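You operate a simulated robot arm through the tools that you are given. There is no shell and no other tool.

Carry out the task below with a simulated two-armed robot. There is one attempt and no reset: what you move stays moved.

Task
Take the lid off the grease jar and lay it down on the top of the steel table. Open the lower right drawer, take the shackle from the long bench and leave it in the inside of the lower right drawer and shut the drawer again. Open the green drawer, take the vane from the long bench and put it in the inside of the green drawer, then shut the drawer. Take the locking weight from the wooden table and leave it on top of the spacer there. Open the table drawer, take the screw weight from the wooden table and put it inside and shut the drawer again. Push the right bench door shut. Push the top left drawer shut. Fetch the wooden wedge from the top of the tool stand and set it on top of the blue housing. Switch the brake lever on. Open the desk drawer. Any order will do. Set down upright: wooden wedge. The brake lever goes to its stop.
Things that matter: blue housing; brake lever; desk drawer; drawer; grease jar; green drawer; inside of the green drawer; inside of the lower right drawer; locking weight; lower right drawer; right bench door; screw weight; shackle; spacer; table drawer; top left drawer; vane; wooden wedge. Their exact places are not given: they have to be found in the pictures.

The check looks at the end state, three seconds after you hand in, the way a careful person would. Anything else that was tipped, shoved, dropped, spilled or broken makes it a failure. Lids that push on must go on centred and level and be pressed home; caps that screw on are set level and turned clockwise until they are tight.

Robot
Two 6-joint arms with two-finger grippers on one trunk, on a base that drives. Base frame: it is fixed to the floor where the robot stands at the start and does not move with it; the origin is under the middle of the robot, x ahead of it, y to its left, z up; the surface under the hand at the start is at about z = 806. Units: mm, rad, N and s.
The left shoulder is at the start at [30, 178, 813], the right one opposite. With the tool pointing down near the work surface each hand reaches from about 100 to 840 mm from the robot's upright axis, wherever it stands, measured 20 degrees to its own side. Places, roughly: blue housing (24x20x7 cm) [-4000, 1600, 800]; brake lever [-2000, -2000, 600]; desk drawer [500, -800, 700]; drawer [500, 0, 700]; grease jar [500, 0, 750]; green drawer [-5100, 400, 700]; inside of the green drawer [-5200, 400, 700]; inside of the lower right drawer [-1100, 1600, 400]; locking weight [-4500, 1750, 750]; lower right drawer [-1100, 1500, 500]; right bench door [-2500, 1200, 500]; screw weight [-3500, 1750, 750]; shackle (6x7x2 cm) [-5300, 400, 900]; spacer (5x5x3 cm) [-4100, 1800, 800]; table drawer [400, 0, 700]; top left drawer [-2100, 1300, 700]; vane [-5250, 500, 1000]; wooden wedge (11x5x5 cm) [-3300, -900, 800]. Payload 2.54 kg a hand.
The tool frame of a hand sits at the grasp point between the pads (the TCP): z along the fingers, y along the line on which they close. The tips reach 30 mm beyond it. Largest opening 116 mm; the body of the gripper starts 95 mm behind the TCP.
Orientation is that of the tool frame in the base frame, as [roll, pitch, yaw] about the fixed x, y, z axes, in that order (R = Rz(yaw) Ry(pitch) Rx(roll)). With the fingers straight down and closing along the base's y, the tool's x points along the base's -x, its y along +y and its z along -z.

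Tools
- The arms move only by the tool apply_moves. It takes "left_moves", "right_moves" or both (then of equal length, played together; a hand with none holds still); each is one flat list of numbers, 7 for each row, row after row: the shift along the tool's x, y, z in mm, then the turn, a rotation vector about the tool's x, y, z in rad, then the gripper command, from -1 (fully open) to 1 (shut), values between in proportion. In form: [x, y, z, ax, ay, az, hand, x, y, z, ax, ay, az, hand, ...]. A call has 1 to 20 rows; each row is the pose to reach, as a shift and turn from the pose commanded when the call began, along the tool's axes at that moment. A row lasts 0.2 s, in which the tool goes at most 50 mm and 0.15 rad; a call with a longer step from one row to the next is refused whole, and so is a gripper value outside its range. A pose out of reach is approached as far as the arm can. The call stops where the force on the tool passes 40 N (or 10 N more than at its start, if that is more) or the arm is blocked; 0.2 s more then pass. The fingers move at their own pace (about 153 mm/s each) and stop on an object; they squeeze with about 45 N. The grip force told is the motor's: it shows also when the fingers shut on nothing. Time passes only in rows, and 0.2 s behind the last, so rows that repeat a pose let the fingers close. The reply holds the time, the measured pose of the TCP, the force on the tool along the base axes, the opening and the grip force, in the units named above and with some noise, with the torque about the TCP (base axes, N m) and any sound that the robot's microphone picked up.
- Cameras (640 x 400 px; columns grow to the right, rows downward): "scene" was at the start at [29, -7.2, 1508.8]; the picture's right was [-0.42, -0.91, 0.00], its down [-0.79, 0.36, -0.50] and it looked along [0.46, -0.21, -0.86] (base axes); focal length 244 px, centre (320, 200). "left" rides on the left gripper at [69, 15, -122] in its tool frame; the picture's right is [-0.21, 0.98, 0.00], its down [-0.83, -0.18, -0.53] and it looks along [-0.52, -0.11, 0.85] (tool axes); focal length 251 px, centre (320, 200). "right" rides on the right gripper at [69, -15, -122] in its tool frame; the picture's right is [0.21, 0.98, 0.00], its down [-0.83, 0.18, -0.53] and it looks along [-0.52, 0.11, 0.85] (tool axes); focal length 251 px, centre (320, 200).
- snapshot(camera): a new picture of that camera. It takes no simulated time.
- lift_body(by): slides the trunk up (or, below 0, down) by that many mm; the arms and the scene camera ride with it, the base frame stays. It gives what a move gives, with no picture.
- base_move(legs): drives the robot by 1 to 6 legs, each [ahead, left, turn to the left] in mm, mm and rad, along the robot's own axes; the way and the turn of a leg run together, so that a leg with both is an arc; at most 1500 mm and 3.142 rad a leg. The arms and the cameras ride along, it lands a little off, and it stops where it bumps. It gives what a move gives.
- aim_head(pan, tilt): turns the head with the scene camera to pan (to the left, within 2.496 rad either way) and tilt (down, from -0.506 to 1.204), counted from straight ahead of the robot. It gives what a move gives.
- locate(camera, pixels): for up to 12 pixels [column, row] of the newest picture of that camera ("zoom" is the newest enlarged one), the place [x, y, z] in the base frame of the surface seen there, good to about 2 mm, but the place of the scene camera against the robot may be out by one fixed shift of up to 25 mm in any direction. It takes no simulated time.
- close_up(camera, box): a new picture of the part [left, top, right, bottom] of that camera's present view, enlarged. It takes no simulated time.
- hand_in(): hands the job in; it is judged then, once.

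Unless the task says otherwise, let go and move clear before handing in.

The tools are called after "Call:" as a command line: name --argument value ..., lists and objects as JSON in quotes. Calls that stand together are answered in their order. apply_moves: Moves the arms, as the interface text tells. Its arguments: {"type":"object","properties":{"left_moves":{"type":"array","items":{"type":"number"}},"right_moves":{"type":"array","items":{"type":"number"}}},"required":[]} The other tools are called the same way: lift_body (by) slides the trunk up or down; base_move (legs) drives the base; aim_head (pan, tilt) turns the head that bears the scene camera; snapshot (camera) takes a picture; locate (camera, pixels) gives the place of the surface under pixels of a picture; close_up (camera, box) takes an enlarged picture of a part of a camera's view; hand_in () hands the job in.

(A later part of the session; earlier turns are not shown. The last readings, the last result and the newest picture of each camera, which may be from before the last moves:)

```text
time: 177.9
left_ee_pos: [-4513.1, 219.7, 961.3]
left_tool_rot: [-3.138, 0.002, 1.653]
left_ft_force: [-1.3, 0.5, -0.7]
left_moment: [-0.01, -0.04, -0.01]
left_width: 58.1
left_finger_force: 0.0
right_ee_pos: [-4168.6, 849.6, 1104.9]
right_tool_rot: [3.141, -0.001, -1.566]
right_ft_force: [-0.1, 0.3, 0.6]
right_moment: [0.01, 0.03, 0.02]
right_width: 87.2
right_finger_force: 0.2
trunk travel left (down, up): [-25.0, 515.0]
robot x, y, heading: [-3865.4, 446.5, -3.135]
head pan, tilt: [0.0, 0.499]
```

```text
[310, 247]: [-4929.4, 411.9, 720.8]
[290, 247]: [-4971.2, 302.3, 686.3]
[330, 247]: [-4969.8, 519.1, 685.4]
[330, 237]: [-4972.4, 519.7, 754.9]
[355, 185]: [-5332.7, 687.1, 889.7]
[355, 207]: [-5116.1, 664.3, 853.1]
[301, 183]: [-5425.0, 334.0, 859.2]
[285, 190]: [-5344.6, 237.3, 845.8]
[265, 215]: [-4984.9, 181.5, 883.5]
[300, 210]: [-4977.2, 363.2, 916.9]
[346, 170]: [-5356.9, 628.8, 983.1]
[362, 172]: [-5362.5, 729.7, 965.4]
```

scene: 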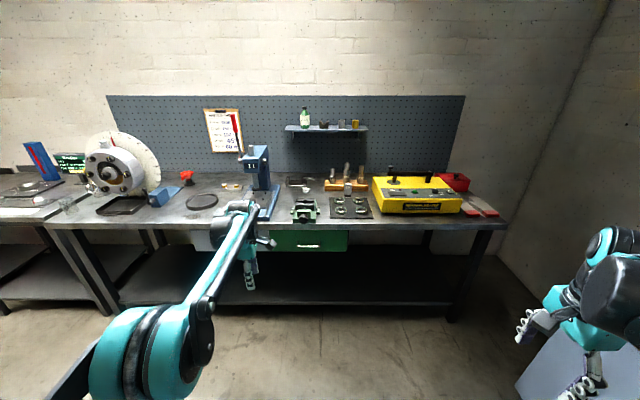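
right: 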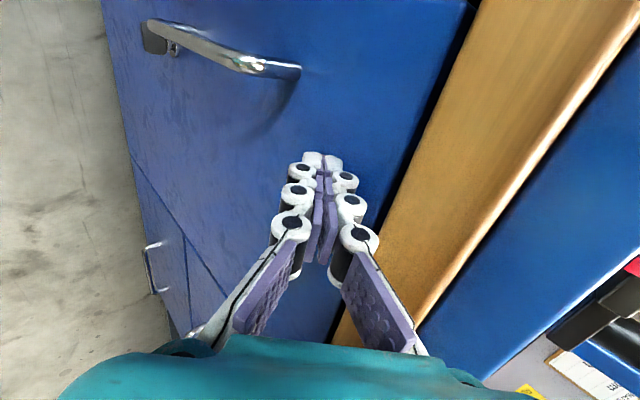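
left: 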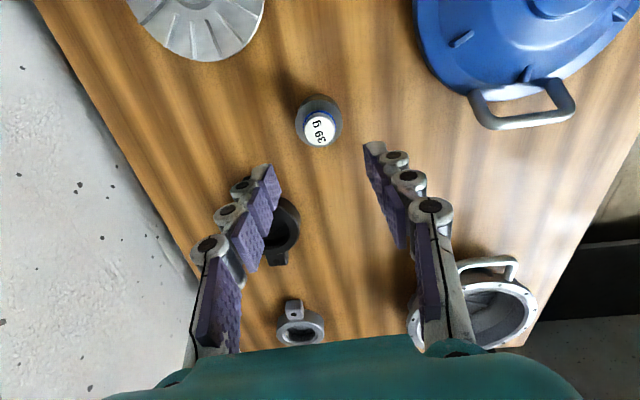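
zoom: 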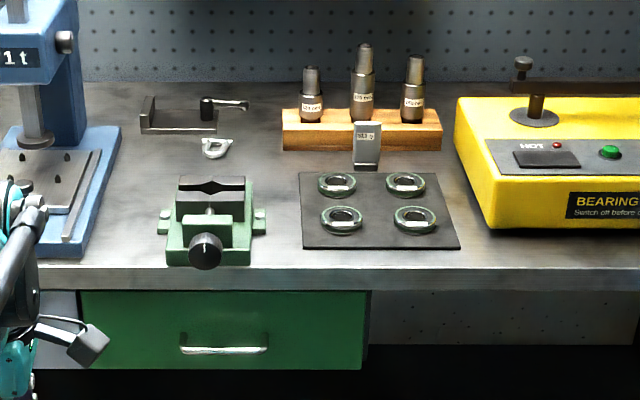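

A silvery shackle shows at about (306,190) and a small upright plate at (348,190). I zoom further to identify the vane.

Call:
close_up --camera "scene" --box '[295, 165, 385, 225]'

Call:
close_up --camera "scene" --box '[280, 100, 370, 160]'

Call:
locate --camera "scene" --pixels '[[348, 190], [348, 185], [306, 191], [309, 189], [348, 196], [345, 196], [318, 195], [340, 126], [322, 125]]'

```text
6.67 times, centred on (340, 195) of scene
```

zoom: 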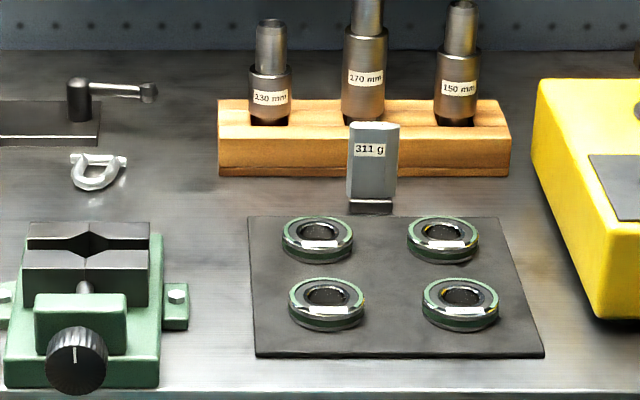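

```text
6.67 times, centred on (325, 130) of scene
```

zoom: 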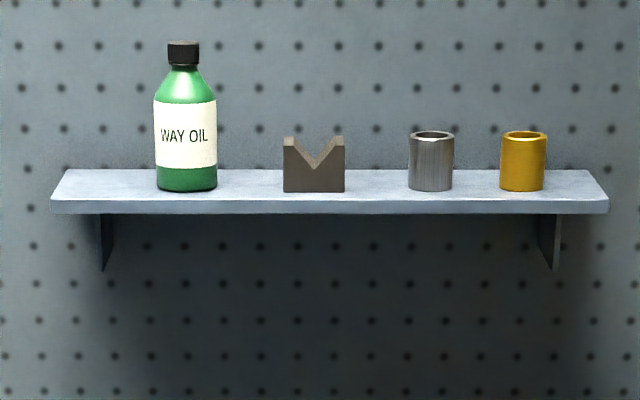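

```text
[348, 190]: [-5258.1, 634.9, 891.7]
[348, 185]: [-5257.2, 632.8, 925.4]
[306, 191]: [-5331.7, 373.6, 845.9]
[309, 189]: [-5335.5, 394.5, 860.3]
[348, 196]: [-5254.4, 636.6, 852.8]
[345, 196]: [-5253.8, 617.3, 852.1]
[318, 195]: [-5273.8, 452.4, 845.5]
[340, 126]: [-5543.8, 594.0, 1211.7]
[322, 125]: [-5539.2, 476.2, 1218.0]
```

The vane is the upright "311 g" plate at about [-5255,612,~860–940]; the shackle lies at about [-5330,355,862]. I retract the left hand and bring the right hand to its 45° drawer pose, then drive toward the green drawer.

Call:
apply_moves --left_moves '[-2.8, 33.9, -13.7, 0, 0, 0, -0.5, -5.6, 67.8, -27.4, 0, 0, 0, -0.5, -8.4, 101.7, -41.1, 0, 0, 0, -0.5, -11.2, 135.6, -54.8, 0, 0, 0, -0.5, -14, 169.5, -68.5, 0, 0, 0, -0.5, -16.8, 203.4, -82.2, 0, 0, 0, -0.5, -19.6, 237.3, -95.9, 0, 0, 0, -0.5, -22.4, 271.2, -109.6, 0, 0, 0, -0.5, -25.2, 305.1, -123.3, 0, 0, 0, -0.5, -28, 339, -137, 0, 0, 0, -0.5]' --right_moves '[22.5, 29.7, 25.4, -0.0785, 0, 0, -0.5, 45, 59.4, 50.8, -0.157, 0, 0, -0.5, 67.5, 89.1, 76.2, -0.2355, 0, 0, -0.5, 90, 118.8, 101.6, -0.314, 0, 0, -0.5, 112.5, 148.5, 127, -0.3925, 0, 0, -0.5, 135, 178.2, 152.4, -0.471, 0, 0, -0.5, 157.5, 207.9, 177.8, -0.5495, 0, 0, -0.5, 180, 237.6, 203.2, -0.628, 0, 0, -0.5, 202.5, 267.3, 228.6, -0.7065, 0, 0, -0.5, 225, 297, 254, -0.785, 0, 0, -0.5]'

```text
time: 180.1
left_ee_pos: [-4171.3, 218.6, 1097.3]
left_tool_rot: [-3.139, 0.003, 1.653]
left_ft_force: [0.5, -1.3, -0.2]
left_moment: [-0.01, -0.02, -0.03]
left_width: 87.3
left_finger_force: 0.0
right_ee_pos: [-4466.1, 623.4, 848.7]
right_tool_rot: [2.356, -0.002, -1.564]
right_ft_force: [0.0, 0.5, -1.1]
right_moment: [-0.01, -0.02, -0.03]
right_width: 87.0
right_finger_force: 0.1
trunk travel left (down, up): [-25.0, 515.0]
robot x, y, heading: [-3862.3, 446.6, -3.137]
head pan, tilt: [0.0, 0.499]
```

Both arms are placed. I drive 260 mm ahead and 233 mm left, then look at the green drawer's handle with the right camera.

Call:
base_move --legs '[[260, 233, 0]]'

Call:
snapshot --camera "right"

```text
time: 182.3
left_ee_pos: [-4432.7, -15.8, 1096.1]
left_tool_rot: [3.141, 0.002, 1.652]
left_ft_force: [-0.8, -0.1, 0.8]
left_moment: [0.03, 0.01, 0.02]
left_width: 87.0
left_finger_force: 0.1
right_ee_pos: [-4725.3, 387.0, 850.3]
right_tool_rot: [2.359, -0.003, -1.564]
right_ft_force: [-0.2, -0.7, 0.5]
right_moment: [0.01, -0.01, 0.0]
right_width: 87.0
right_finger_force: 0.0
trunk travel left (down, up): [-25.0, 515.0]
robot x, y, heading: [-4124.1, 213.5, -3.136]
head pan, tilt: [0.0, 0.499]
```

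```text
taken
```

right: 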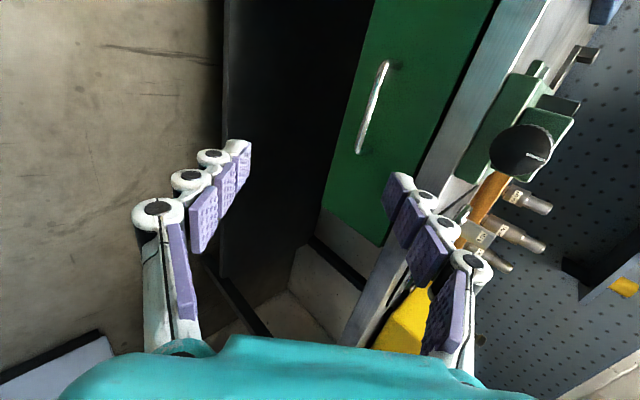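

Call:
locate --camera "right" --pixels '[[374, 105], [380, 85], [366, 130], [386, 67], [361, 148], [400, 110], [340, 190], [440, 120], [480, 60], [460, 100]]'

Call:
close_up --camera "right" --box '[310, 20, 510, 200]'

```text
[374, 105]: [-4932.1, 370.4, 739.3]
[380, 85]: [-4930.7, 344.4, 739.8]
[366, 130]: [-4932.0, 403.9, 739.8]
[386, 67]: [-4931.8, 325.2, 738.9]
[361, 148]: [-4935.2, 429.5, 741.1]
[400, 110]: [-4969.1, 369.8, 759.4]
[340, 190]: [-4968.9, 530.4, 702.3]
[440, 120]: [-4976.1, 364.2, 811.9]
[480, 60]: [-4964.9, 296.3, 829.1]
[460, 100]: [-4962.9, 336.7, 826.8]
```

```text
2.22 times, centred on (410, 110) of right
```

zoom: 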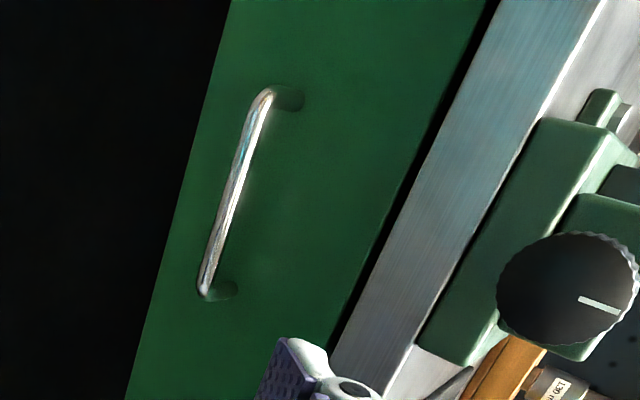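

The handle bar is centred at about [-4936,377,736]. I drive 121 mm ahead and go to the pre-grasp point.

Call:
base_move --legs '[[121, 10, 0]]'

Call:
apply_moves --right_moves '[0, -6, 27, 0, 0, 0, 0.5, 0, -12, 54, 0, 0, 0, 0.5, 0, -17.3, 79.5, 0, 0, 0, 0.5, 0, -17.3, 79.5, 0, 0, 0, 0.5]'

Call:
snapshot --camera "right"

Call:
locate --camera "right" --pixels '[[325, 125], [320, 145], [330, 105], [315, 165]]'

```text
time: 183.6
left_ee_pos: [-4553.9, -25.6, 1095.7]
left_tool_rot: [-3.14, 0.001, 1.652]
left_ft_force: [-0.7, -0.4, -0.6]
left_moment: [0.0, -0.08, 0.0]
left_width: 86.9
left_finger_force: 0.0
right_ee_pos: [-4848.2, 377.6, 849.3]
right_tool_rot: [2.357, -0.001, -1.565]
right_ft_force: [0.1, 0.2, -0.7]
right_moment: [0.0, -0.03, 0.01]
right_width: 87.2
right_finger_force: 0.0
trunk travel left (down, up): [-25.0, 515.0]
robot x, y, heading: [-4242.9, 195.8, -3.141]
head pan, tilt: [0.0, 0.499]
```

```text
time: 184.6
left_ee_pos: [-4552.8, -24.9, 1096.7]
left_tool_rot: [-3.136, 0.002, 1.653]
left_ft_force: [0.3, -0.8, -0.7]
left_moment: [-0.04, -0.03, -0.03]
left_width: 86.9
left_finger_force: 0.0
right_ee_pos: [-4890.4, 375.9, 780.9]
right_tool_rot: [2.356, -0.002, -1.564]
right_ft_force: [-0.4, 0.1, 0.2]
right_moment: [-0.02, -0.02, 0.01]
right_width: 28.9
right_finger_force: 0.0
trunk travel left (down, up): [-25.0, 515.0]
robot x, y, heading: [-4246.9, 199.3, -3.141]
head pan, tilt: [0.0, 0.499]
```

```text
taken
```

right: 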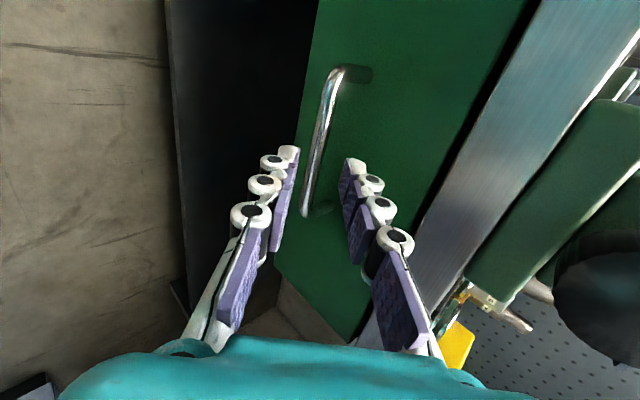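

```text
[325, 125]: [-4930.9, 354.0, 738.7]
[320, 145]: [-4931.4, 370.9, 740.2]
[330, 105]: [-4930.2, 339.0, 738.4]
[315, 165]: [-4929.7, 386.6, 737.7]
```

Aligned. I advance 49 mm, close, and pull the drawer with the base.

Call:
apply_moves --right_moves '[0, -1, 17, 0, 0, 0, 0.5, 0, -1, 34, 0, 0, 0, 0.5, 0, -1, 44, 0, 0, 0, 0.5, 0, -1, 49, 0, 0, 0, 0.5, 0, -1, 49, 0, 0, 0, 1, 0, -1, 49, 0, 0, 0, 1, 0, -1, 49, 0, 0, 0, 1]'

Call:
base_move --legs '[[-220, 0, 0]]'

Call:
aim_head --pan -0.2 --tilt 0.8

Call:
snapshot --camera "scene"

```text
time: 186.2
left_ee_pos: [-4553.5, -26.2, 1096.9]
left_tool_rot: [-3.137, 0.001, 1.654]
left_ft_force: [-1.3, -0.5, -0.4]
left_moment: [-0.03, -0.02, 0.0]
left_width: 87.1
left_finger_force: 0.1
right_ee_pos: [-4923.1, 376.9, 744.6]
right_tool_rot: [2.355, -0.002, -1.566]
right_ft_force: [-1.1, -0.6, 1.8]
right_moment: [0.13, 0.03, 0.13]
right_width: 10.6
right_finger_force: 37.9
trunk travel left (down, up): [-25.0, 515.0]
robot x, y, heading: [-4246.6, 199.5, -3.135]
head pan, tilt: [0.0, 0.499]
```

```text
time: 187.9
left_ee_pos: [-4332.7, -24.8, 1097.0]
left_tool_rot: [-3.136, 0.0, 1.65]
left_ft_force: [-0.5, 0.1, -0.8]
left_moment: [0.01, -0.01, 0.02]
left_width: 87.1
left_finger_force: 0.0
right_ee_pos: [-4701.2, 376.6, 744.6]
right_tool_rot: [2.357, 0.0, -1.566]
right_ft_force: [1.3, -19.9, -3.7]
right_moment: [-0.54, -0.01, 0.83]
right_width: 10.7
right_finger_force: 38.1
trunk travel left (down, up): [-25.0, 515.0]
robot x, y, heading: [-4019.9, 199.9, -3.139]
head pan, tilt: [0.0, 0.499]
```

```text
time: 188.7
left_ee_pos: [-4332.8, -24.9, 1097.0]
left_tool_rot: [-3.139, 0.004, 1.653]
left_ft_force: [-0.8, 0.0, -0.7]
left_moment: [-0.01, 0.0, -0.01]
left_width: 87.1
left_finger_force: 0.0
right_ee_pos: [-4701.7, 376.4, 745.2]
right_tool_rot: [2.357, -0.004, -1.565]
right_ft_force: [-0.6, -5.1, 1.5]
right_moment: [-0.12, 0.02, 0.46]
right_width: 10.8
right_finger_force: 38.4
trunk travel left (down, up): [-25.0, 515.0]
robot x, y, heading: [-4022.6, 200.1, -3.138]
head pan, tilt: [-0.201, 0.799]
```

```text
taken
```

scene: 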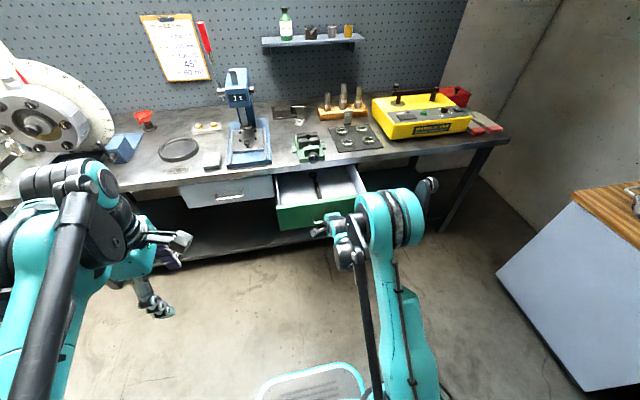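

The green drawer is open 220 mm. I pull 70 mm more, then look inside.

Call:
base_move --legs '[[-70, 0, 0]]'

Call:
close_up --camera "scene" --box '[250, 140, 410, 250]'

Call:
snapshot --camera "scene"

```text
time: 189.7
left_ee_pos: [-4262.3, -26.0, 1096.7]
left_tool_rot: [-3.138, 0.001, 1.651]
left_ft_force: [1.2, -0.1, 0.3]
left_moment: [0.01, 0.01, 0.01]
left_width: 87.1
left_finger_force: 0.1
right_ee_pos: [-4631.7, 376.2, 744.7]
right_tool_rot: [2.358, -0.004, -1.567]
right_ft_force: [1.2, -10.4, -0.7]
right_moment: [-0.09, -0.04, 0.45]
right_width: 10.8
right_finger_force: 38.2
trunk travel left (down, up): [-25.0, 515.0]
robot x, y, heading: [-3952.2, 202.1, -3.136]
head pan, tilt: [-0.201, 0.799]
```

```text
3.64 times, centred on (330, 195) of scene
```

zoom: 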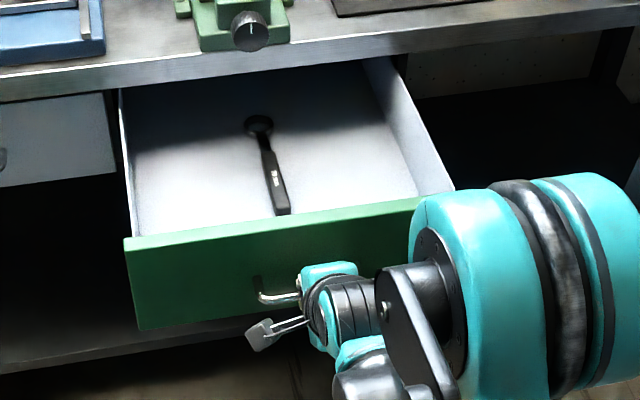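

```text
taken
```

scene: 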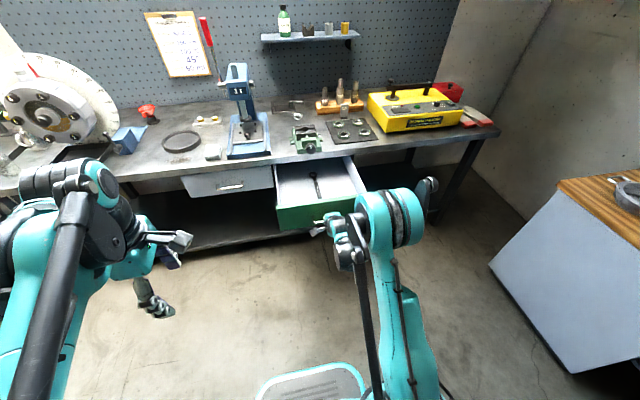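

The drawer stands open about 290 mm with only a spanner in the middle. I release, back out, and measure the interior.

Call:
apply_moves --right_moves '[0, 0, 0, 0, 0, 0, 0.4, 0, 0, 0, 0, 0, 0, 0.4, 0, 0, -15, 0, 0, 0, 0.4, 0, 0, -40, 0, 0, 0, 0.4, 0, 0, -80, 0, 0, 0, 0.4, 0, 0, -120, 0, 0, 0, 0.4]'

Call:
locate --camera "scene" --pixels '[[290, 180], [295, 192], [335, 172], [340, 188], [316, 190], [315, 176], [285, 207], [330, 200], [280, 168], [350, 165], [300, 168], [356, 175]]'

Call:
snapshot --camera "right"

```text
time: 191.1
left_ee_pos: [-4261.8, -25.2, 1098.3]
left_tool_rot: [-3.14, 0.0, 1.651]
left_ft_force: [0.6, 0.2, -0.4]
left_moment: [-0.02, 0.03, -0.01]
left_width: 87.0
left_finger_force: 0.2
right_ee_pos: [-4546.0, 377.6, 829.9]
right_tool_rot: [2.354, -0.004, -1.565]
right_ft_force: [-0.5, 0.8, 0.1]
right_moment: [-0.01, -0.03, 0.01]
right_width: 34.8
right_finger_force: 0.0
trunk travel left (down, up): [-25.0, 515.0]
robot x, y, heading: [-3948.7, 202.7, -3.133]
head pan, tilt: [-0.201, 0.799]
```

```text
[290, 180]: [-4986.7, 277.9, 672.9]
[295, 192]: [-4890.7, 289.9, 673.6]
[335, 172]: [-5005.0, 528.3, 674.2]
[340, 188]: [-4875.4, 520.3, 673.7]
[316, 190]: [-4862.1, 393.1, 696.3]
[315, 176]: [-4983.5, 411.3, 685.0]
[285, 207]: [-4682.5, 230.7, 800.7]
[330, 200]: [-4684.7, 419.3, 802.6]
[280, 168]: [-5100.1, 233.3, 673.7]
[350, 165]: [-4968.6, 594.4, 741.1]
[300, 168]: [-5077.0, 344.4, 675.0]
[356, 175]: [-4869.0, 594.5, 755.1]
```

```text
taken
```

right: 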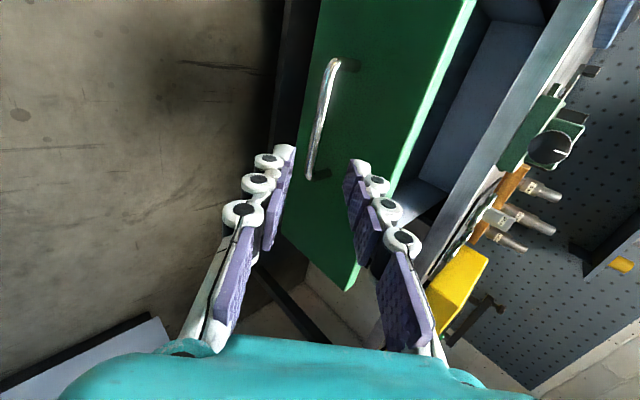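

Interior floor is z≈687, clearance to the bench about 130 mm, so the ~85 mm vane can stand inside, e.g. at [-4800,480]. I tuck the right hand up again before moving to the vane.

Call:
apply_moves --right_moves '[-20.8, -1.5, -36.7, 0.0714, 0, 0, -0.5, -41.6, -3, -73.4, 0.1428, 0, 0, -0.5, -62.4, -4.5, -110.1, 0.2142, 0, 0, -0.5, -83.2, -6, -146.8, 0.2856, 0, 0, -0.5, -104, -7.5, -183.5, 0.357, 0, 0, -0.5, -124.8, -9, -220.2, 0.4284, 0, 0, -0.5, -145.6, -10.5, -256.9, 0.4998, 0, 0, -0.5, -166.4, -12, -293.6, 0.5712, 0, 0, -0.5, -187.2, -13.5, -330.3, 0.6426, 0, 0, -0.5, -208, -15, -367, 0.714, 0, 0, -0.5, -229, -16.3, -403.7, 0.785, 0, 0, -0.5]'

```text
time: 193.5
left_ee_pos: [-4262.9, -25.7, 1097.2]
left_tool_rot: [-3.139, 0.001, 1.65]
left_ft_force: [0.2, 0.2, 0.8]
left_moment: [-0.08, 0.0, 0.01]
left_width: 87.1
left_finger_force: 0.1
right_ee_pos: [-4251.2, 610.5, 1103.6]
right_tool_rot: [-3.14, -0.004, -1.565]
right_ft_force: [0.0, 0.9, 0.0]
right_moment: [0.02, 0.02, 0.03]
right_width: 87.1
right_finger_force: 0.1
trunk travel left (down, up): [-25.0, 515.0]
robot x, y, heading: [-3954.8, 202.2, -3.138]
head pan, tilt: [-0.201, 0.799]
```

Now I drive right 650 mm and ahead 620 mm, past the open drawer, to bring the left hand before the vane.

Call:
base_move --legs '[[0, -650, 0], [620, 0, 0]]'

Call:
snapshot --camera "left"

Call:
aim_head --pan 0.3 --tilt 0.8

Call:
snapshot --camera "scene"

```text
time: 200.2
left_ee_pos: [-4894.9, 625.5, 1097.4]
left_tool_rot: [-3.14, 0.002, 1.643]
left_ft_force: [-0.7, 0.0, 0.1]
left_moment: [0.01, -0.02, 0.0]
left_width: 87.0
left_finger_force: 0.0
right_ee_pos: [-4881.3, 1261.3, 1103.1]
right_tool_rot: [-3.14, -0.005, -1.572]
right_ft_force: [-0.5, 0.2, 0.1]
right_moment: [0.03, -0.02, 0.0]
right_width: 87.0
right_finger_force: 0.0
trunk travel left (down, up): [-25.0, 515.0]
robot x, y, heading: [-4585.2, 847.6, 3.138]
head pan, tilt: [-0.201, 0.799]
```

```text
taken
```

left: 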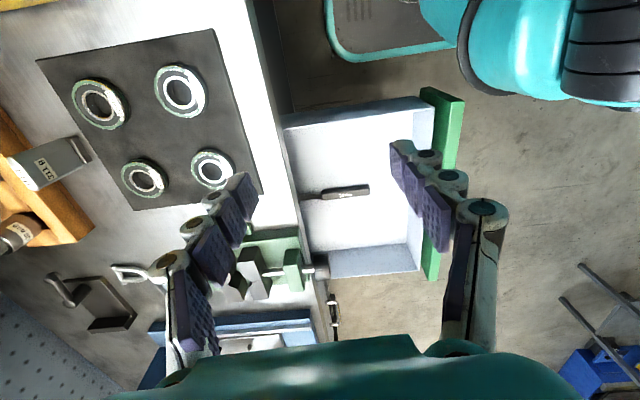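

```text
time: 201.1
left_ee_pos: [-4895.1, 625.8, 1097.0]
left_tool_rot: [-3.138, 0.002, 1.643]
left_ft_force: [-0.8, -0.6, 0.7]
left_moment: [0.01, 0.01, -0.01]
left_width: 87.0
left_finger_force: 0.2
right_ee_pos: [-4880.1, 1261.4, 1103.1]
right_tool_rot: [-3.139, -0.004, -1.572]
right_ft_force: [-0.4, 0.4, 0.5]
right_moment: [0.01, 0.0, 0.01]
right_width: 87.0
right_finger_force: 0.1
trunk travel left (down, up): [-25.0, 515.0]
robot x, y, heading: [-4579.7, 847.0, 3.133]
head pan, tilt: [0.3, 0.799]
```

```text
taken
```

scene: 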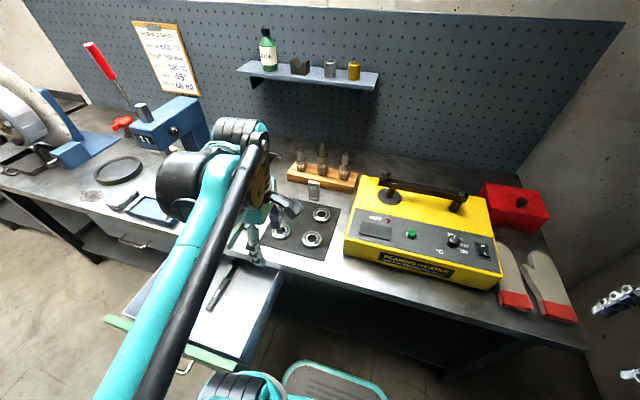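

The left camera sees the vane at (50,163) and the shackle at (130,272). I zoom in and locate both.

Call:
close_up --camera "left" --box '[0, 110, 160, 230]'

Call:
locate --camera "left" --pixels '[[40, 170], [65, 155], [78, 145], [85, 155], [20, 175], [128, 272], [115, 268], [140, 275], [110, 200], [95, 180]]'

Call:
close_up --camera "scene" --box '[250, 130, 380, 260]'

Call:
locate --camera "scene" --pixels '[[314, 190], [314, 182], [309, 199], [319, 199], [314, 200]]'

```text
3.33 times, centred on (80, 170) of left
```

zoom: 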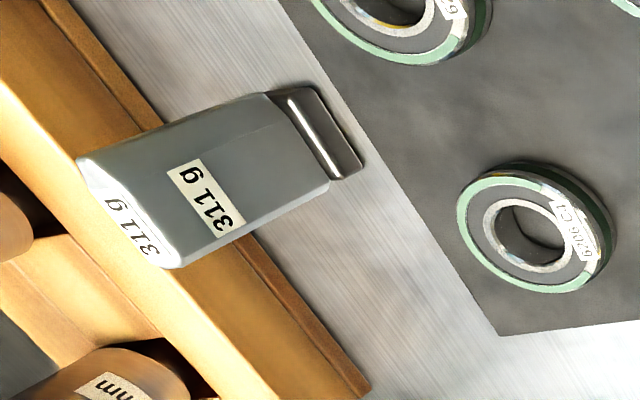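

```text
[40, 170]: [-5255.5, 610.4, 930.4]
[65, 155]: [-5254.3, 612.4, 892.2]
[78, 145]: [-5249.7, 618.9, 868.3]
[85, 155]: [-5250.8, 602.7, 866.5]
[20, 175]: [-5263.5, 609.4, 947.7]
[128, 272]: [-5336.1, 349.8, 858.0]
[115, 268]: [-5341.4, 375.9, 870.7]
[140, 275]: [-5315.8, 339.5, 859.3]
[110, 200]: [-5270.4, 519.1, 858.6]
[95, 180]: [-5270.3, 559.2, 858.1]
```

```text
3.08 times, centred on (315, 195) of scene
```

zoom: 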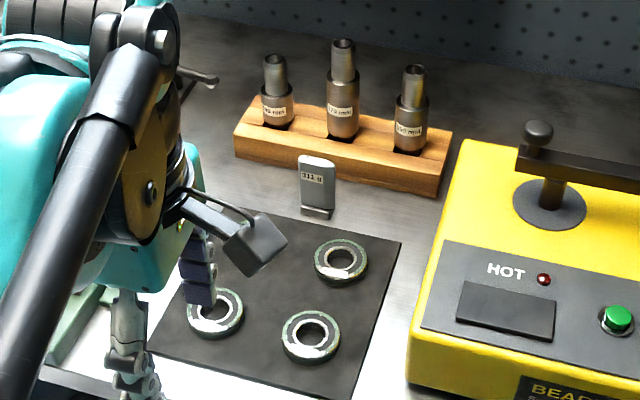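

```text
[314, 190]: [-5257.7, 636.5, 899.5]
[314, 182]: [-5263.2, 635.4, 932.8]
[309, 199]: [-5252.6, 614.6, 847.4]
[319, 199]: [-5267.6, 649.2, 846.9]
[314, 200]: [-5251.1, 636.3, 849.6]
```

The vane stands at about [-5264,611], body 44 mm wide along y, top z=948, with a wooden block close behind. I move the left hand above it while turning the grip to close along y.

Call:
apply_moves --left_moves '[1.1, -33.5, 0, 0, 0, 0.15, -0.5, 2.3, -67, 0, 0, 0, 0.3, -0.5, 3.4, -100.5, 0, 0, 0, 0.45, -0.5, 4.6, -134, 0, 0, 0, 0.6, -0.5, 5.7, -167.5, 0, 0, 0, 0.75, -0.5, 6.9, -201, 0, 0, 0, 0.9, -0.5, 8, -234.5, 0, 0, 0, 1.05, -0.5, 9.2, -268, 0, 0, 0, 1.2, -0.5, 10.3, -301.5, 0, 0, 0, 1.35, -0.5, 11.5, -335, 0, 0, 0, 1.5, -0.5, 12.6, -368.9, 0, 0, 0, 1.645, -0.5]'

Call:
snapshot --camera "left"

```text
time: 203.5
left_ee_pos: [-5263.9, 611.2, 1096.1]
left_tool_rot: [3.14, 0.001, -0.004]
left_ft_force: [-0.3, 0.2, -0.1]
left_moment: [0.02, -0.07, 0.02]
left_width: 86.9
left_finger_force: 0.0
right_ee_pos: [-4880.9, 1261.0, 1102.6]
right_tool_rot: [-3.139, -0.004, -1.573]
right_ft_force: [-0.9, -0.1, -0.1]
right_moment: [0.0, -0.04, 0.01]
right_width: 86.8
right_finger_force: 0.1
trunk travel left (down, up): [-25.0, 515.0]
robot x, y, heading: [-4583.6, 849.1, 3.136]
head pan, tilt: [0.3, 0.799]
```

```text
taken
```

left: 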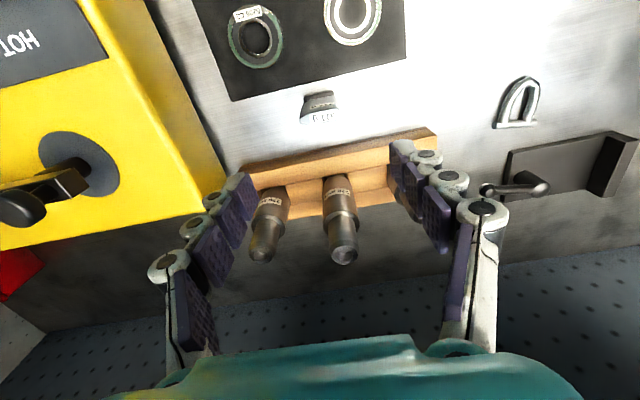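

The vane's top is at (320,108) below the hand. I zoom in to get its exact outline and the gap to the block.

Call:
close_up --camera "left" --box '[270, 70, 380, 160]'

Call:
locate --camera "left" --pixels '[[320, 117], [302, 117], [338, 117], [320, 110], [320, 122], [320, 100], [305, 103], [332, 103], [320, 150], [320, 140], [265, 165]]'

```text
4.44 times, centred on (325, 115) of left
```

zoom: 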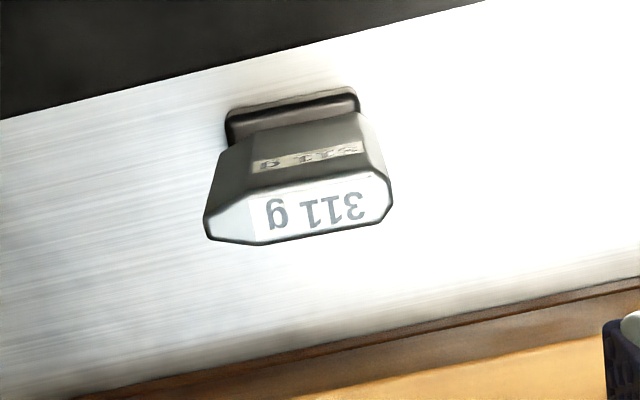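

```text
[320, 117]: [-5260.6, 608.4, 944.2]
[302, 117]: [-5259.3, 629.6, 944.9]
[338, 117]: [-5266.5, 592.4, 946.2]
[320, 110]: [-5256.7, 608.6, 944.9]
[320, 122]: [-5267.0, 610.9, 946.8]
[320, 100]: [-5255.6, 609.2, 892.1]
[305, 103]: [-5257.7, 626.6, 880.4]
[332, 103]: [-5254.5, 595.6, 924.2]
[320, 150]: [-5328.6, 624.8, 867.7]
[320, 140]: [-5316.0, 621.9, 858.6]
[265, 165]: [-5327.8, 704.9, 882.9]
```

The vane's centre is about [-5264,610] with 55 mm to the block behind. I descend to TCP z=925 and close.

Call:
apply_moves --left_moves '[0, 0, 45, 0, 0, 0, -0.4, 0, 0, 90, 0, 0, 0, -0.4, 0, 0, 130, 0, 0, 0, -0.4, 0, 0, 155, 0, 0, 0, -0.4, 0, 0, 171, 0, 0, 0, -0.4]'

Call:
snapshot --camera "left"

Call:
close_up --camera "scene" --box '[250, 130, 380, 260]'

```text
time: 204.7
left_ee_pos: [-5264.0, 610.5, 925.0]
left_tool_rot: [-3.141, 0.004, -0.001]
left_ft_force: [0.5, 0.0, 0.1]
left_moment: [0.0, -0.01, 0.02]
left_width: 81.2
left_finger_force: 0.0
right_ee_pos: [-4879.5, 1260.6, 1103.5]
right_tool_rot: [-3.139, -0.004, -1.572]
right_ft_force: [0.7, -0.1, -0.6]
right_moment: [-0.09, 0.01, 0.05]
right_width: 87.0
right_finger_force: 0.1
trunk travel left (down, up): [-25.0, 515.0]
robot x, y, heading: [-4580.7, 850.3, 3.135]
head pan, tilt: [0.3, 0.799]
```

```text
taken
```

left: 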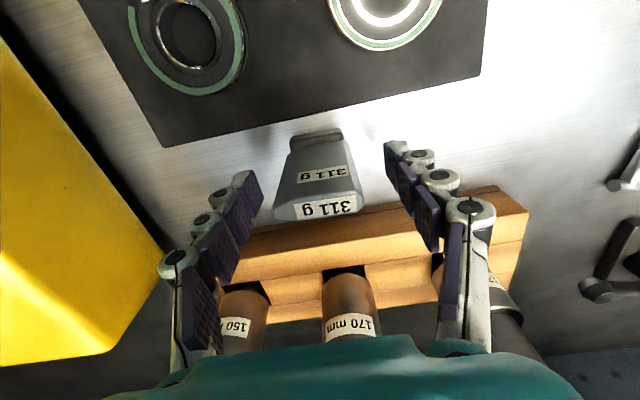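

```text
3.08 times, centred on (315, 195) of scene
```

zoom: 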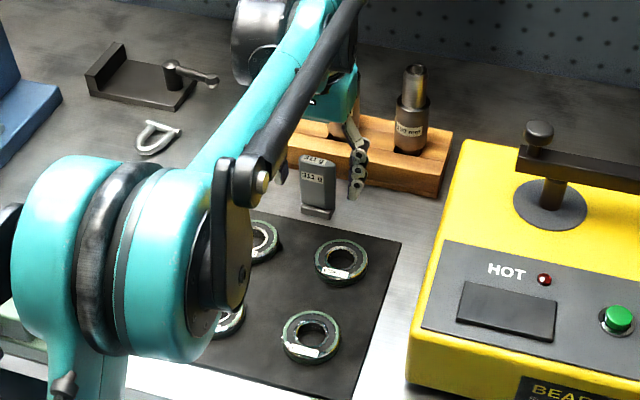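

The vane sits between the fingers; I shift 3 mm toward the robot and close, then lift.

Call:
apply_moves --left_moves '[3, 0, 0, 0, 0, 0, -0.4, 3, 0, 0, 0, 0, 0, 0.4, 3, 0, 0, 0, 0, 0, 1, 3, 0, 0, 0, 0, 0, 1, 3, 0, 0, 0, 0, 0, 1]'

Call:
snapshot --camera "left"

```text
time: 205.9
left_ee_pos: [-5260.2, 610.9, 926.9]
left_tool_rot: [3.14, 0.003, -0.002]
left_ft_force: [-1.0, 0.6, 4.9]
left_moment: [0.12, -0.01, -0.01]
left_width: 45.0
left_finger_force: 44.9
right_ee_pos: [-4879.2, 1261.7, 1104.0]
right_tool_rot: [3.141, -0.003, -1.573]
right_ft_force: [0.5, -0.1, -0.3]
right_moment: [-0.02, 0.02, 0.0]
right_width: 87.0
right_finger_force: 0.0
trunk travel left (down, up): [-25.0, 515.0]
robot x, y, heading: [-4582.9, 848.2, 3.137]
head pan, tilt: [0.3, 0.799]
```

```text
taken
```

left: 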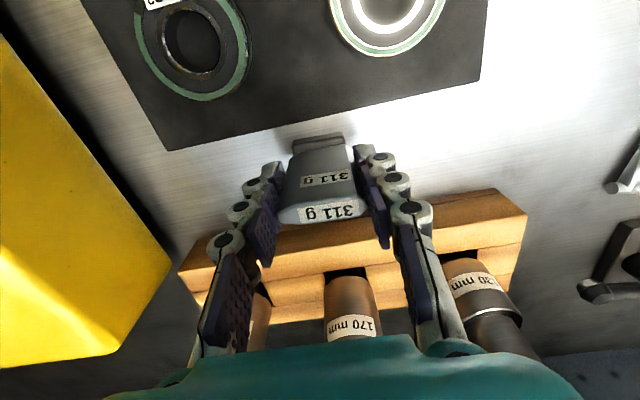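

Gripped at 45 mm with 45 N. I lift it straight up to z≈1060.

Call:
apply_moves --left_moves '[0, 0, -5, 0, 0, 0, 1, 0, 0, -20, 0, 0, 0, 1, 0, 0, -55, 0, 0, 0, 1, 0, 0, -95, 0, 0, 0, 1, 0, 0, -135, 0, 0, 0, 1]'

Call:
snapshot --camera "left"

Call:
snapshot --camera "scene"

```text
time: 207.1
left_ee_pos: [-5259.3, 610.6, 1062.4]
left_tool_rot: [3.139, 0.003, -0.001]
left_ft_force: [-0.1, 0.5, -3.2]
left_moment: [0.0, 0.02, -0.01]
left_width: 45.0
left_finger_force: 44.8
right_ee_pos: [-4879.8, 1261.1, 1103.2]
right_tool_rot: [-3.14, -0.005, -1.572]
right_ft_force: [0.1, -0.6, -0.1]
right_moment: [0.01, 0.02, -0.01]
right_width: 86.9
right_finger_force: 0.2
trunk travel left (down, up): [-25.0, 515.0]
robot x, y, heading: [-4583.6, 849.2, 3.134]
head pan, tilt: [0.3, 0.799]
```

```text
taken
```

left: 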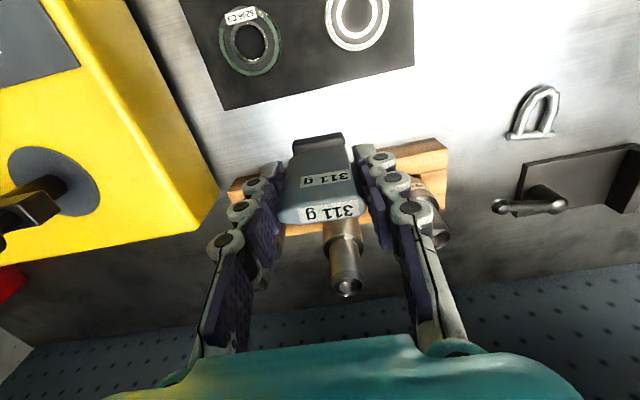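

```text
taken
```

scene: 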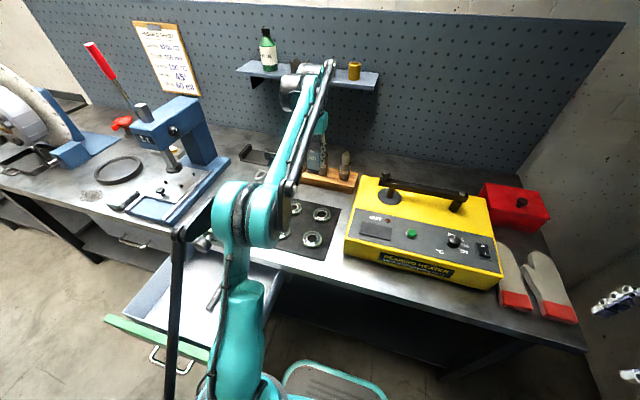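

The vane hangs securely (3.2 N). I back the base 470 mm and shift 120 mm left so the hand is over the open drawer.

Call:
base_move --legs '[[-470, 0, 0], [0, 120, 0]]'

Call:
snapshot --camera "left"

Call:
snapshot --camera "scene"

```text
time: 210.8
left_ee_pos: [-4791.5, 488.3, 1059.9]
left_tool_rot: [3.141, 0.002, 0.0]
left_ft_force: [0.0, -0.7, -4.3]
left_moment: [0.05, -0.01, 0.01]
left_width: 45.2
left_finger_force: 45.6
right_ee_pos: [-4410.2, 1136.4, 1104.0]
right_tool_rot: [-3.139, -0.002, -1.573]
right_ft_force: [0.3, -0.7, 0.5]
right_moment: [0.04, 0.0, 0.04]
right_width: 86.9
right_finger_force: 0.1
trunk travel left (down, up): [-25.0, 515.0]
robot x, y, heading: [-4112.6, 728.8, 3.131]
head pan, tilt: [0.3, 0.799]
```

```text
taken
```

left: 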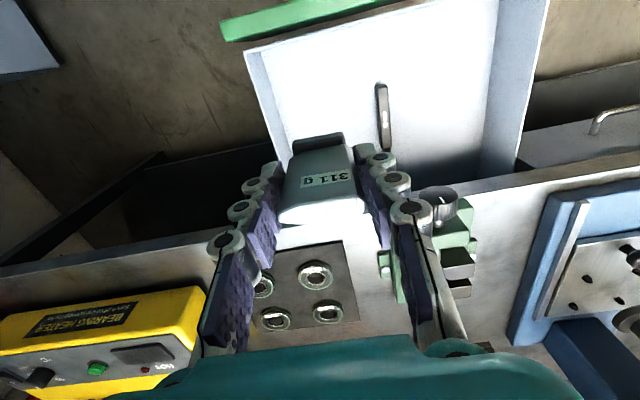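

```text
taken
```

scene: 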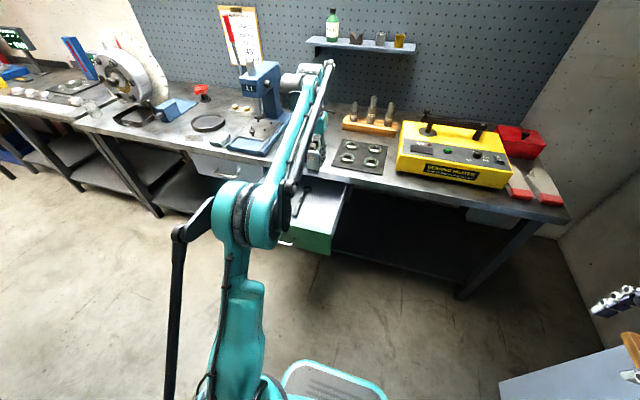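

The drawer lies below; I locate its walls, floor and the spanner to choose the set-down spot.

Call:
locate --camera "left" --pixels '[[300, 100], [340, 80], [380, 95], [386, 140], [262, 80], [272, 120], [320, 20], [360, 130], [230, 30], [255, 55], [450, 60], [330, 120]]'

```text
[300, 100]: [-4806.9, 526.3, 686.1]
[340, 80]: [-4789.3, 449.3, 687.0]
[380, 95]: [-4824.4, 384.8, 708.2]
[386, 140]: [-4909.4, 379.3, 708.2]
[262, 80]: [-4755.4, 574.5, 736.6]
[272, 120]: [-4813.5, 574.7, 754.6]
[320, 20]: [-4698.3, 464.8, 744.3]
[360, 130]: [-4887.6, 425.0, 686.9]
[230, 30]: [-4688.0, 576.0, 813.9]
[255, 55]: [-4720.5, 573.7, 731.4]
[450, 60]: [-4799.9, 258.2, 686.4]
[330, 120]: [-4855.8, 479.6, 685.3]
```

Floor is at z≈686.5, right wall at y=574, spanner at y≈380. I lower the vane to just above the floor at about [-4791,487].

Call:
apply_moves --left_moves '[0, 0, 45, 0, 0, 0, 1, 0, 0, 90, 0, 0, 0, 1, 0, 0, 135, 0, 0, 0, 1, 0, 0, 180, 0, 0, 0, 1, 0, 0, 225, 0, 0, 0, 1, 0, 0, 260, 0, 0, 0, 1, 0, 0, 285, 0, 0, 0, 1, 0, 0, 297, 0, 0, 0, 1]'

Call:
snapshot --camera "left"

```text
time: 212.6
left_ee_pos: [-4791.6, 487.0, 763.4]
left_tool_rot: [3.14, 0.002, -0.002]
left_ft_force: [0.1, -0.8, -3.5]
left_moment: [-0.01, -0.03, -0.05]
left_width: 45.2
left_finger_force: 45.0
right_ee_pos: [-4409.4, 1138.7, 1102.0]
right_tool_rot: [-3.14, -0.003, -1.573]
right_ft_force: [0.2, 0.4, 0.0]
right_moment: [0.03, -0.02, 0.0]
right_width: 87.0
right_finger_force: 0.1
trunk travel left (down, up): [-25.0, 515.0]
robot x, y, heading: [-4113.3, 728.3, 3.136]
head pan, tilt: [0.3, 0.799]
```

```text
taken
```

left: 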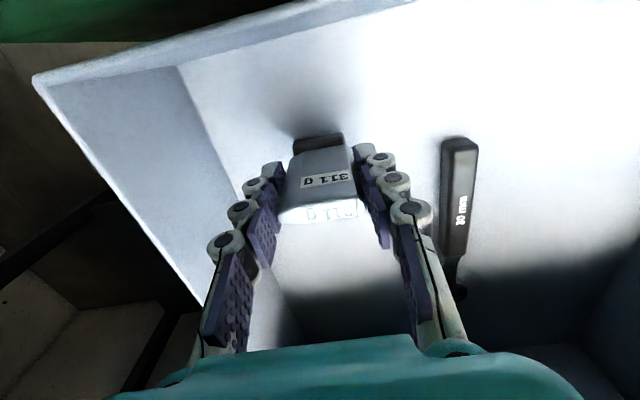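

I lower the last ~8 mm in small steps until contact.

Call:
apply_moves --left_moves '[0, 0, 3, 0, 0, 0, 1, 0, 0, 5.5, 0, 0, 0, 1, 0, 0, 7, 0, 0, 0, 1, 0, 0, 8, 0, 0, 0, 1, 0, 0, 8.7, 0, 0, 0, 1]'

```text
time: 213.8
left_ee_pos: [-4792.8, 489.7, 754.2]
left_tool_rot: [3.14, 0.002, -0.002]
left_ft_force: [1.2, -0.3, -2.8]
left_moment: [-0.02, -0.02, -0.04]
left_width: 45.2
left_finger_force: 45.4
right_ee_pos: [-4410.8, 1138.6, 1102.8]
right_tool_rot: [-3.141, -0.003, -1.572]
right_ft_force: [-0.2, 0.4, -0.1]
right_moment: [-0.02, 0.01, -0.02]
right_width: 87.1
right_finger_force: 0.0
trunk travel left (down, up): [-25.0, 515.0]
robot x, y, heading: [-4112.4, 726.5, 3.135]
head pan, tilt: [0.3, 0.799]
```

Call:
apply_moves --left_moves '[0, 0, 0.7, 0, 0, 0, 1, 0, 0, 1.4, 0, 0, 0, 1, 0, 0, 2.1, 0, 0, 0, 1]'

```text
time: 214.6
left_ee_pos: [-4792.5, 488.1, 753.3]
left_tool_rot: [3.141, 0.004, -0.001]
left_ft_force: [-0.6, -0.5, -1.7]
left_moment: [0.0, 0.04, -0.02]
left_width: 45.1
left_finger_force: 44.7
right_ee_pos: [-4410.2, 1138.0, 1103.1]
right_tool_rot: [-3.139, -0.005, -1.572]
right_ft_force: [-1.0, 0.4, 0.1]
right_moment: [0.0, 0.03, 0.01]
right_width: 86.9
right_finger_force: 0.1
trunk travel left (down, up): [-25.0, 515.0]
robot x, y, heading: [-4113.1, 727.1, 3.135]
head pan, tilt: [0.3, 0.799]
```

The hanging weight is starting to be taken up. I lower a little more.

Call:
apply_moves --left_moves '[0, 0, 0.5, 0, 0, 0, 1, 0, 0, 1, 0, 0, 0, 1]'

Call:
snapshot --camera "left"

```text
time: 215.2
left_ee_pos: [-4791.0, 487.2, 753.6]
left_tool_rot: [3.14, 0.004, -0.001]
left_ft_force: [0.0, 0.2, 8.7]
left_moment: [0.08, 0.06, -0.01]
left_width: 44.9
left_finger_force: 45.4
right_ee_pos: [-4409.5, 1138.5, 1104.2]
right_tool_rot: [3.141, -0.004, -1.574]
right_ft_force: [0.8, -0.1, 0.2]
right_moment: [-0.02, 0.01, 0.01]
right_width: 87.0
right_finger_force: 0.1
trunk travel left (down, up): [-25.0, 515.0]
robot x, y, heading: [-4114.1, 728.5, 3.135]
head pan, tilt: [0.3, 0.799]
```

```text
taken
```

left: 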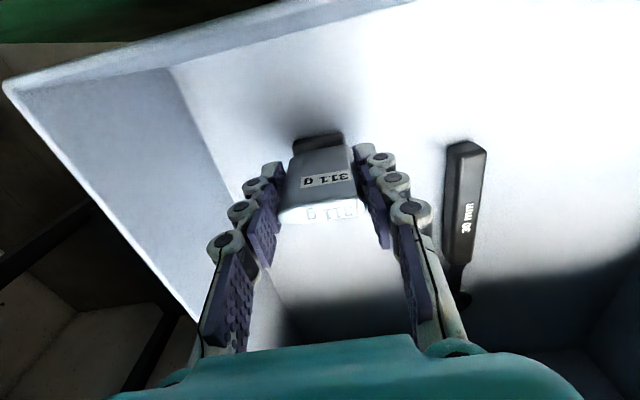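

The vane stands on the drawer floor (8.7 N). I open and rise.

Call:
apply_moves --left_moves '[0, 0, -0.3, 0, 0, 0, 0.1, 0, 0, -0.3, 0, 0, 0, -0.2, 0, 0, -0.3, 0, 0, 0, -0.4, 0, 0, -20, 0, 0, 0, -0.4, 0, 0, -60, 0, 0, 0, -0.4, 0, 0, -105, 0, 0, 0, -0.4, 0, 0, -150, 0, 0, 0, -0.4, 0, 0, -195, 0, 0, 0, -0.4, 0, 0, -240, 0, 0, 0, -0.4, 0, 0, -285, 0, 0, 0, -0.4, 0, 0, -330, 0, 0, 0, -0.4]'

Call:
snapshot --camera "left"

```text
time: 217.6
left_ee_pos: [-4789.5, 489.9, 1083.8]
left_tool_rot: [3.139, 0.002, -0.001]
left_ft_force: [0.5, -0.3, 0.0]
left_moment: [0.0, 0.01, -0.03]
left_width: 81.6
left_finger_force: 0.0
right_ee_pos: [-4409.0, 1138.5, 1103.6]
right_tool_rot: [-3.14, -0.003, -1.572]
right_ft_force: [0.3, -0.3, 0.5]
right_moment: [-0.01, 0.0, -0.02]
right_width: 86.9
right_finger_force: 0.0
trunk travel left (down, up): [-25.0, 515.0]
robot x, y, heading: [-4112.0, 726.0, 3.131]
head pan, tilt: [0.3, 0.799]
```

```text
taken
```

left: 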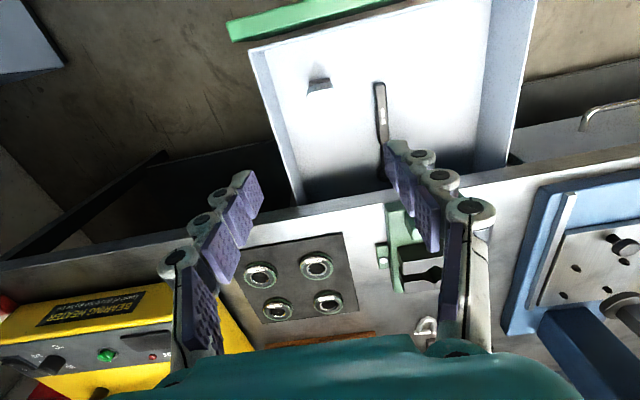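

The vane stands in the drawer at (320,85). I check its top height against the bench underside before closing.

Call:
locate --camera "left" --pixels '[[320, 88], [318, 84], [325, 86], [340, 60], [300, 30], [350, 190], [340, 205], [330, 175]]'

Call:
close_up --camera "left" --box '[240, 30, 440, 220]'

```text
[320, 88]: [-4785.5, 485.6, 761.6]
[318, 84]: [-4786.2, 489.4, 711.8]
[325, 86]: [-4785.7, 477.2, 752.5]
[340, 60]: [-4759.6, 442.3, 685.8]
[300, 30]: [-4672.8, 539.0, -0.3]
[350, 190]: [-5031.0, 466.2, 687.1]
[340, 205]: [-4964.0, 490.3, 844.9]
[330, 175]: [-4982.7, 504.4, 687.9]
```

```text
2.11 times, centred on (340, 125) of left
```

zoom: 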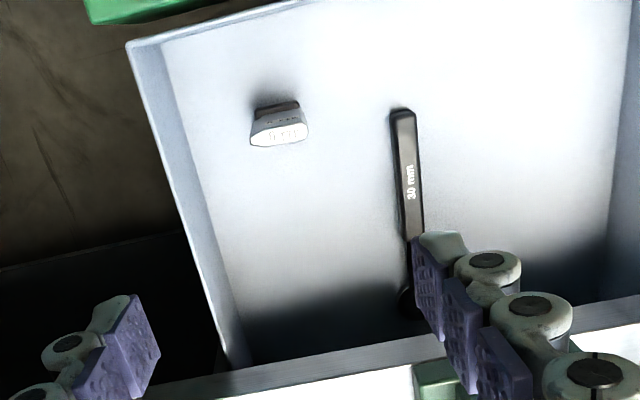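

The vane's top (~775) is well below the bench underside (~815). I back off, pitch the left hand 45° with closed fingers, and prepare to push the green drawer shut above its handle.

Call:
base_move --legs '[[-260, 75, 0]]'

Call:
apply_moves --left_moves '[0, 0, 40, 0, -0.112, 0, 1, 0, 0, 80, 0, -0.224, 0, 1, 0, 0, 120, 0, -0.336, 0, 1, 0, 0, 160, 0, -0.448, 0, 1, 0, 0, 200, 0, -0.56, 0, 1, 0, 0, 240, 0, -0.672, 0, 1, 0, 0, 277, 0, -0.785, 0, 1]'

Call:
snapshot --camera "left"

Call:
aim_head --pan 0.2 --tilt 0.8

Call:
snapshot --camera "scene"

```text
time: 219.5
left_ee_pos: [-4528.2, 411.5, 1081.7]
left_tool_rot: [3.14, 0.003, 0.0]
left_ft_force: [0.1, -0.1, 0.9]
left_moment: [0.02, 0.03, 0.0]
left_width: 81.2
left_finger_force: 0.0
right_ee_pos: [-4148.4, 1059.5, 1104.3]
right_tool_rot: [-3.14, -0.004, -1.57]
right_ft_force: [0.3, 0.1, 0.5]
right_moment: [0.0, 0.05, -0.03]
right_width: 87.0
right_finger_force: 0.0
trunk travel left (down, up): [-25.0, 515.0]
robot x, y, heading: [-3851.4, 649.4, 3.133]
head pan, tilt: [0.3, 0.799]
```

```text
time: 221.1
left_ee_pos: [-4529.2, 409.2, 806.2]
left_tool_rot: [3.139, 0.79, -0.002]
left_ft_force: [0.3, 0.6, -0.3]
left_moment: [-0.03, 0.03, 0.02]
left_width: 0.0
left_finger_force: 29.3
right_ee_pos: [-4150.6, 1060.7, 1103.1]
right_tool_rot: [-3.139, -0.004, -1.571]
right_ft_force: [0.0, 0.0, 0.2]
right_moment: [-0.02, -0.03, -0.07]
right_width: 87.3
right_finger_force: 0.1
trunk travel left (down, up): [-25.0, 515.0]
robot x, y, heading: [-3855.9, 648.1, 3.131]
head pan, tilt: [0.3, 0.799]
```

```text
taken
```

left: 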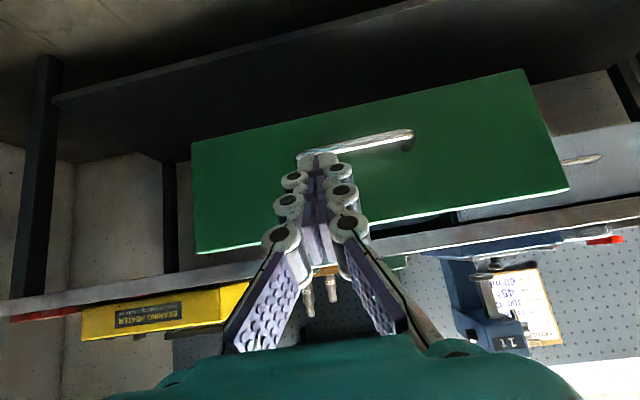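

```text
time: 221.8
left_ee_pos: [-4530.2, 411.4, 807.3]
left_tool_rot: [3.138, 0.788, -0.002]
left_ft_force: [0.4, -0.8, 0.0]
left_moment: [-0.01, 0.01, 0.03]
left_width: 0.0
left_finger_force: 28.9
right_ee_pos: [-4148.3, 1061.3, 1103.3]
right_tool_rot: [-3.14, -0.003, -1.571]
right_ft_force: [-0.5, -0.5, 1.1]
right_moment: [0.0, -0.01, 0.01]
right_width: 87.0
right_finger_force: 0.0
trunk travel left (down, up): [-25.0, 515.0]
robot x, y, heading: [-3850.2, 655.9, 3.132]
head pan, tilt: [0.201, 0.799]
```

```text
taken
```

scene: 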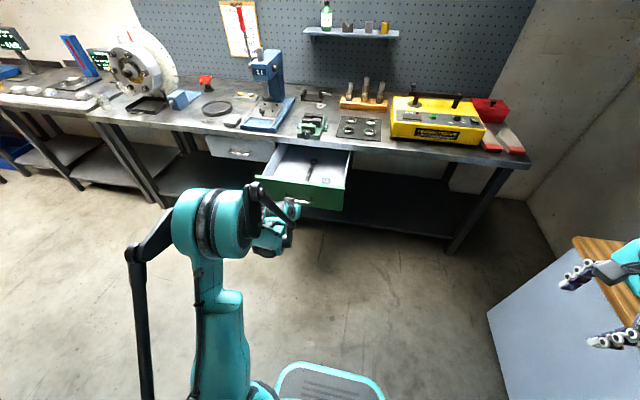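

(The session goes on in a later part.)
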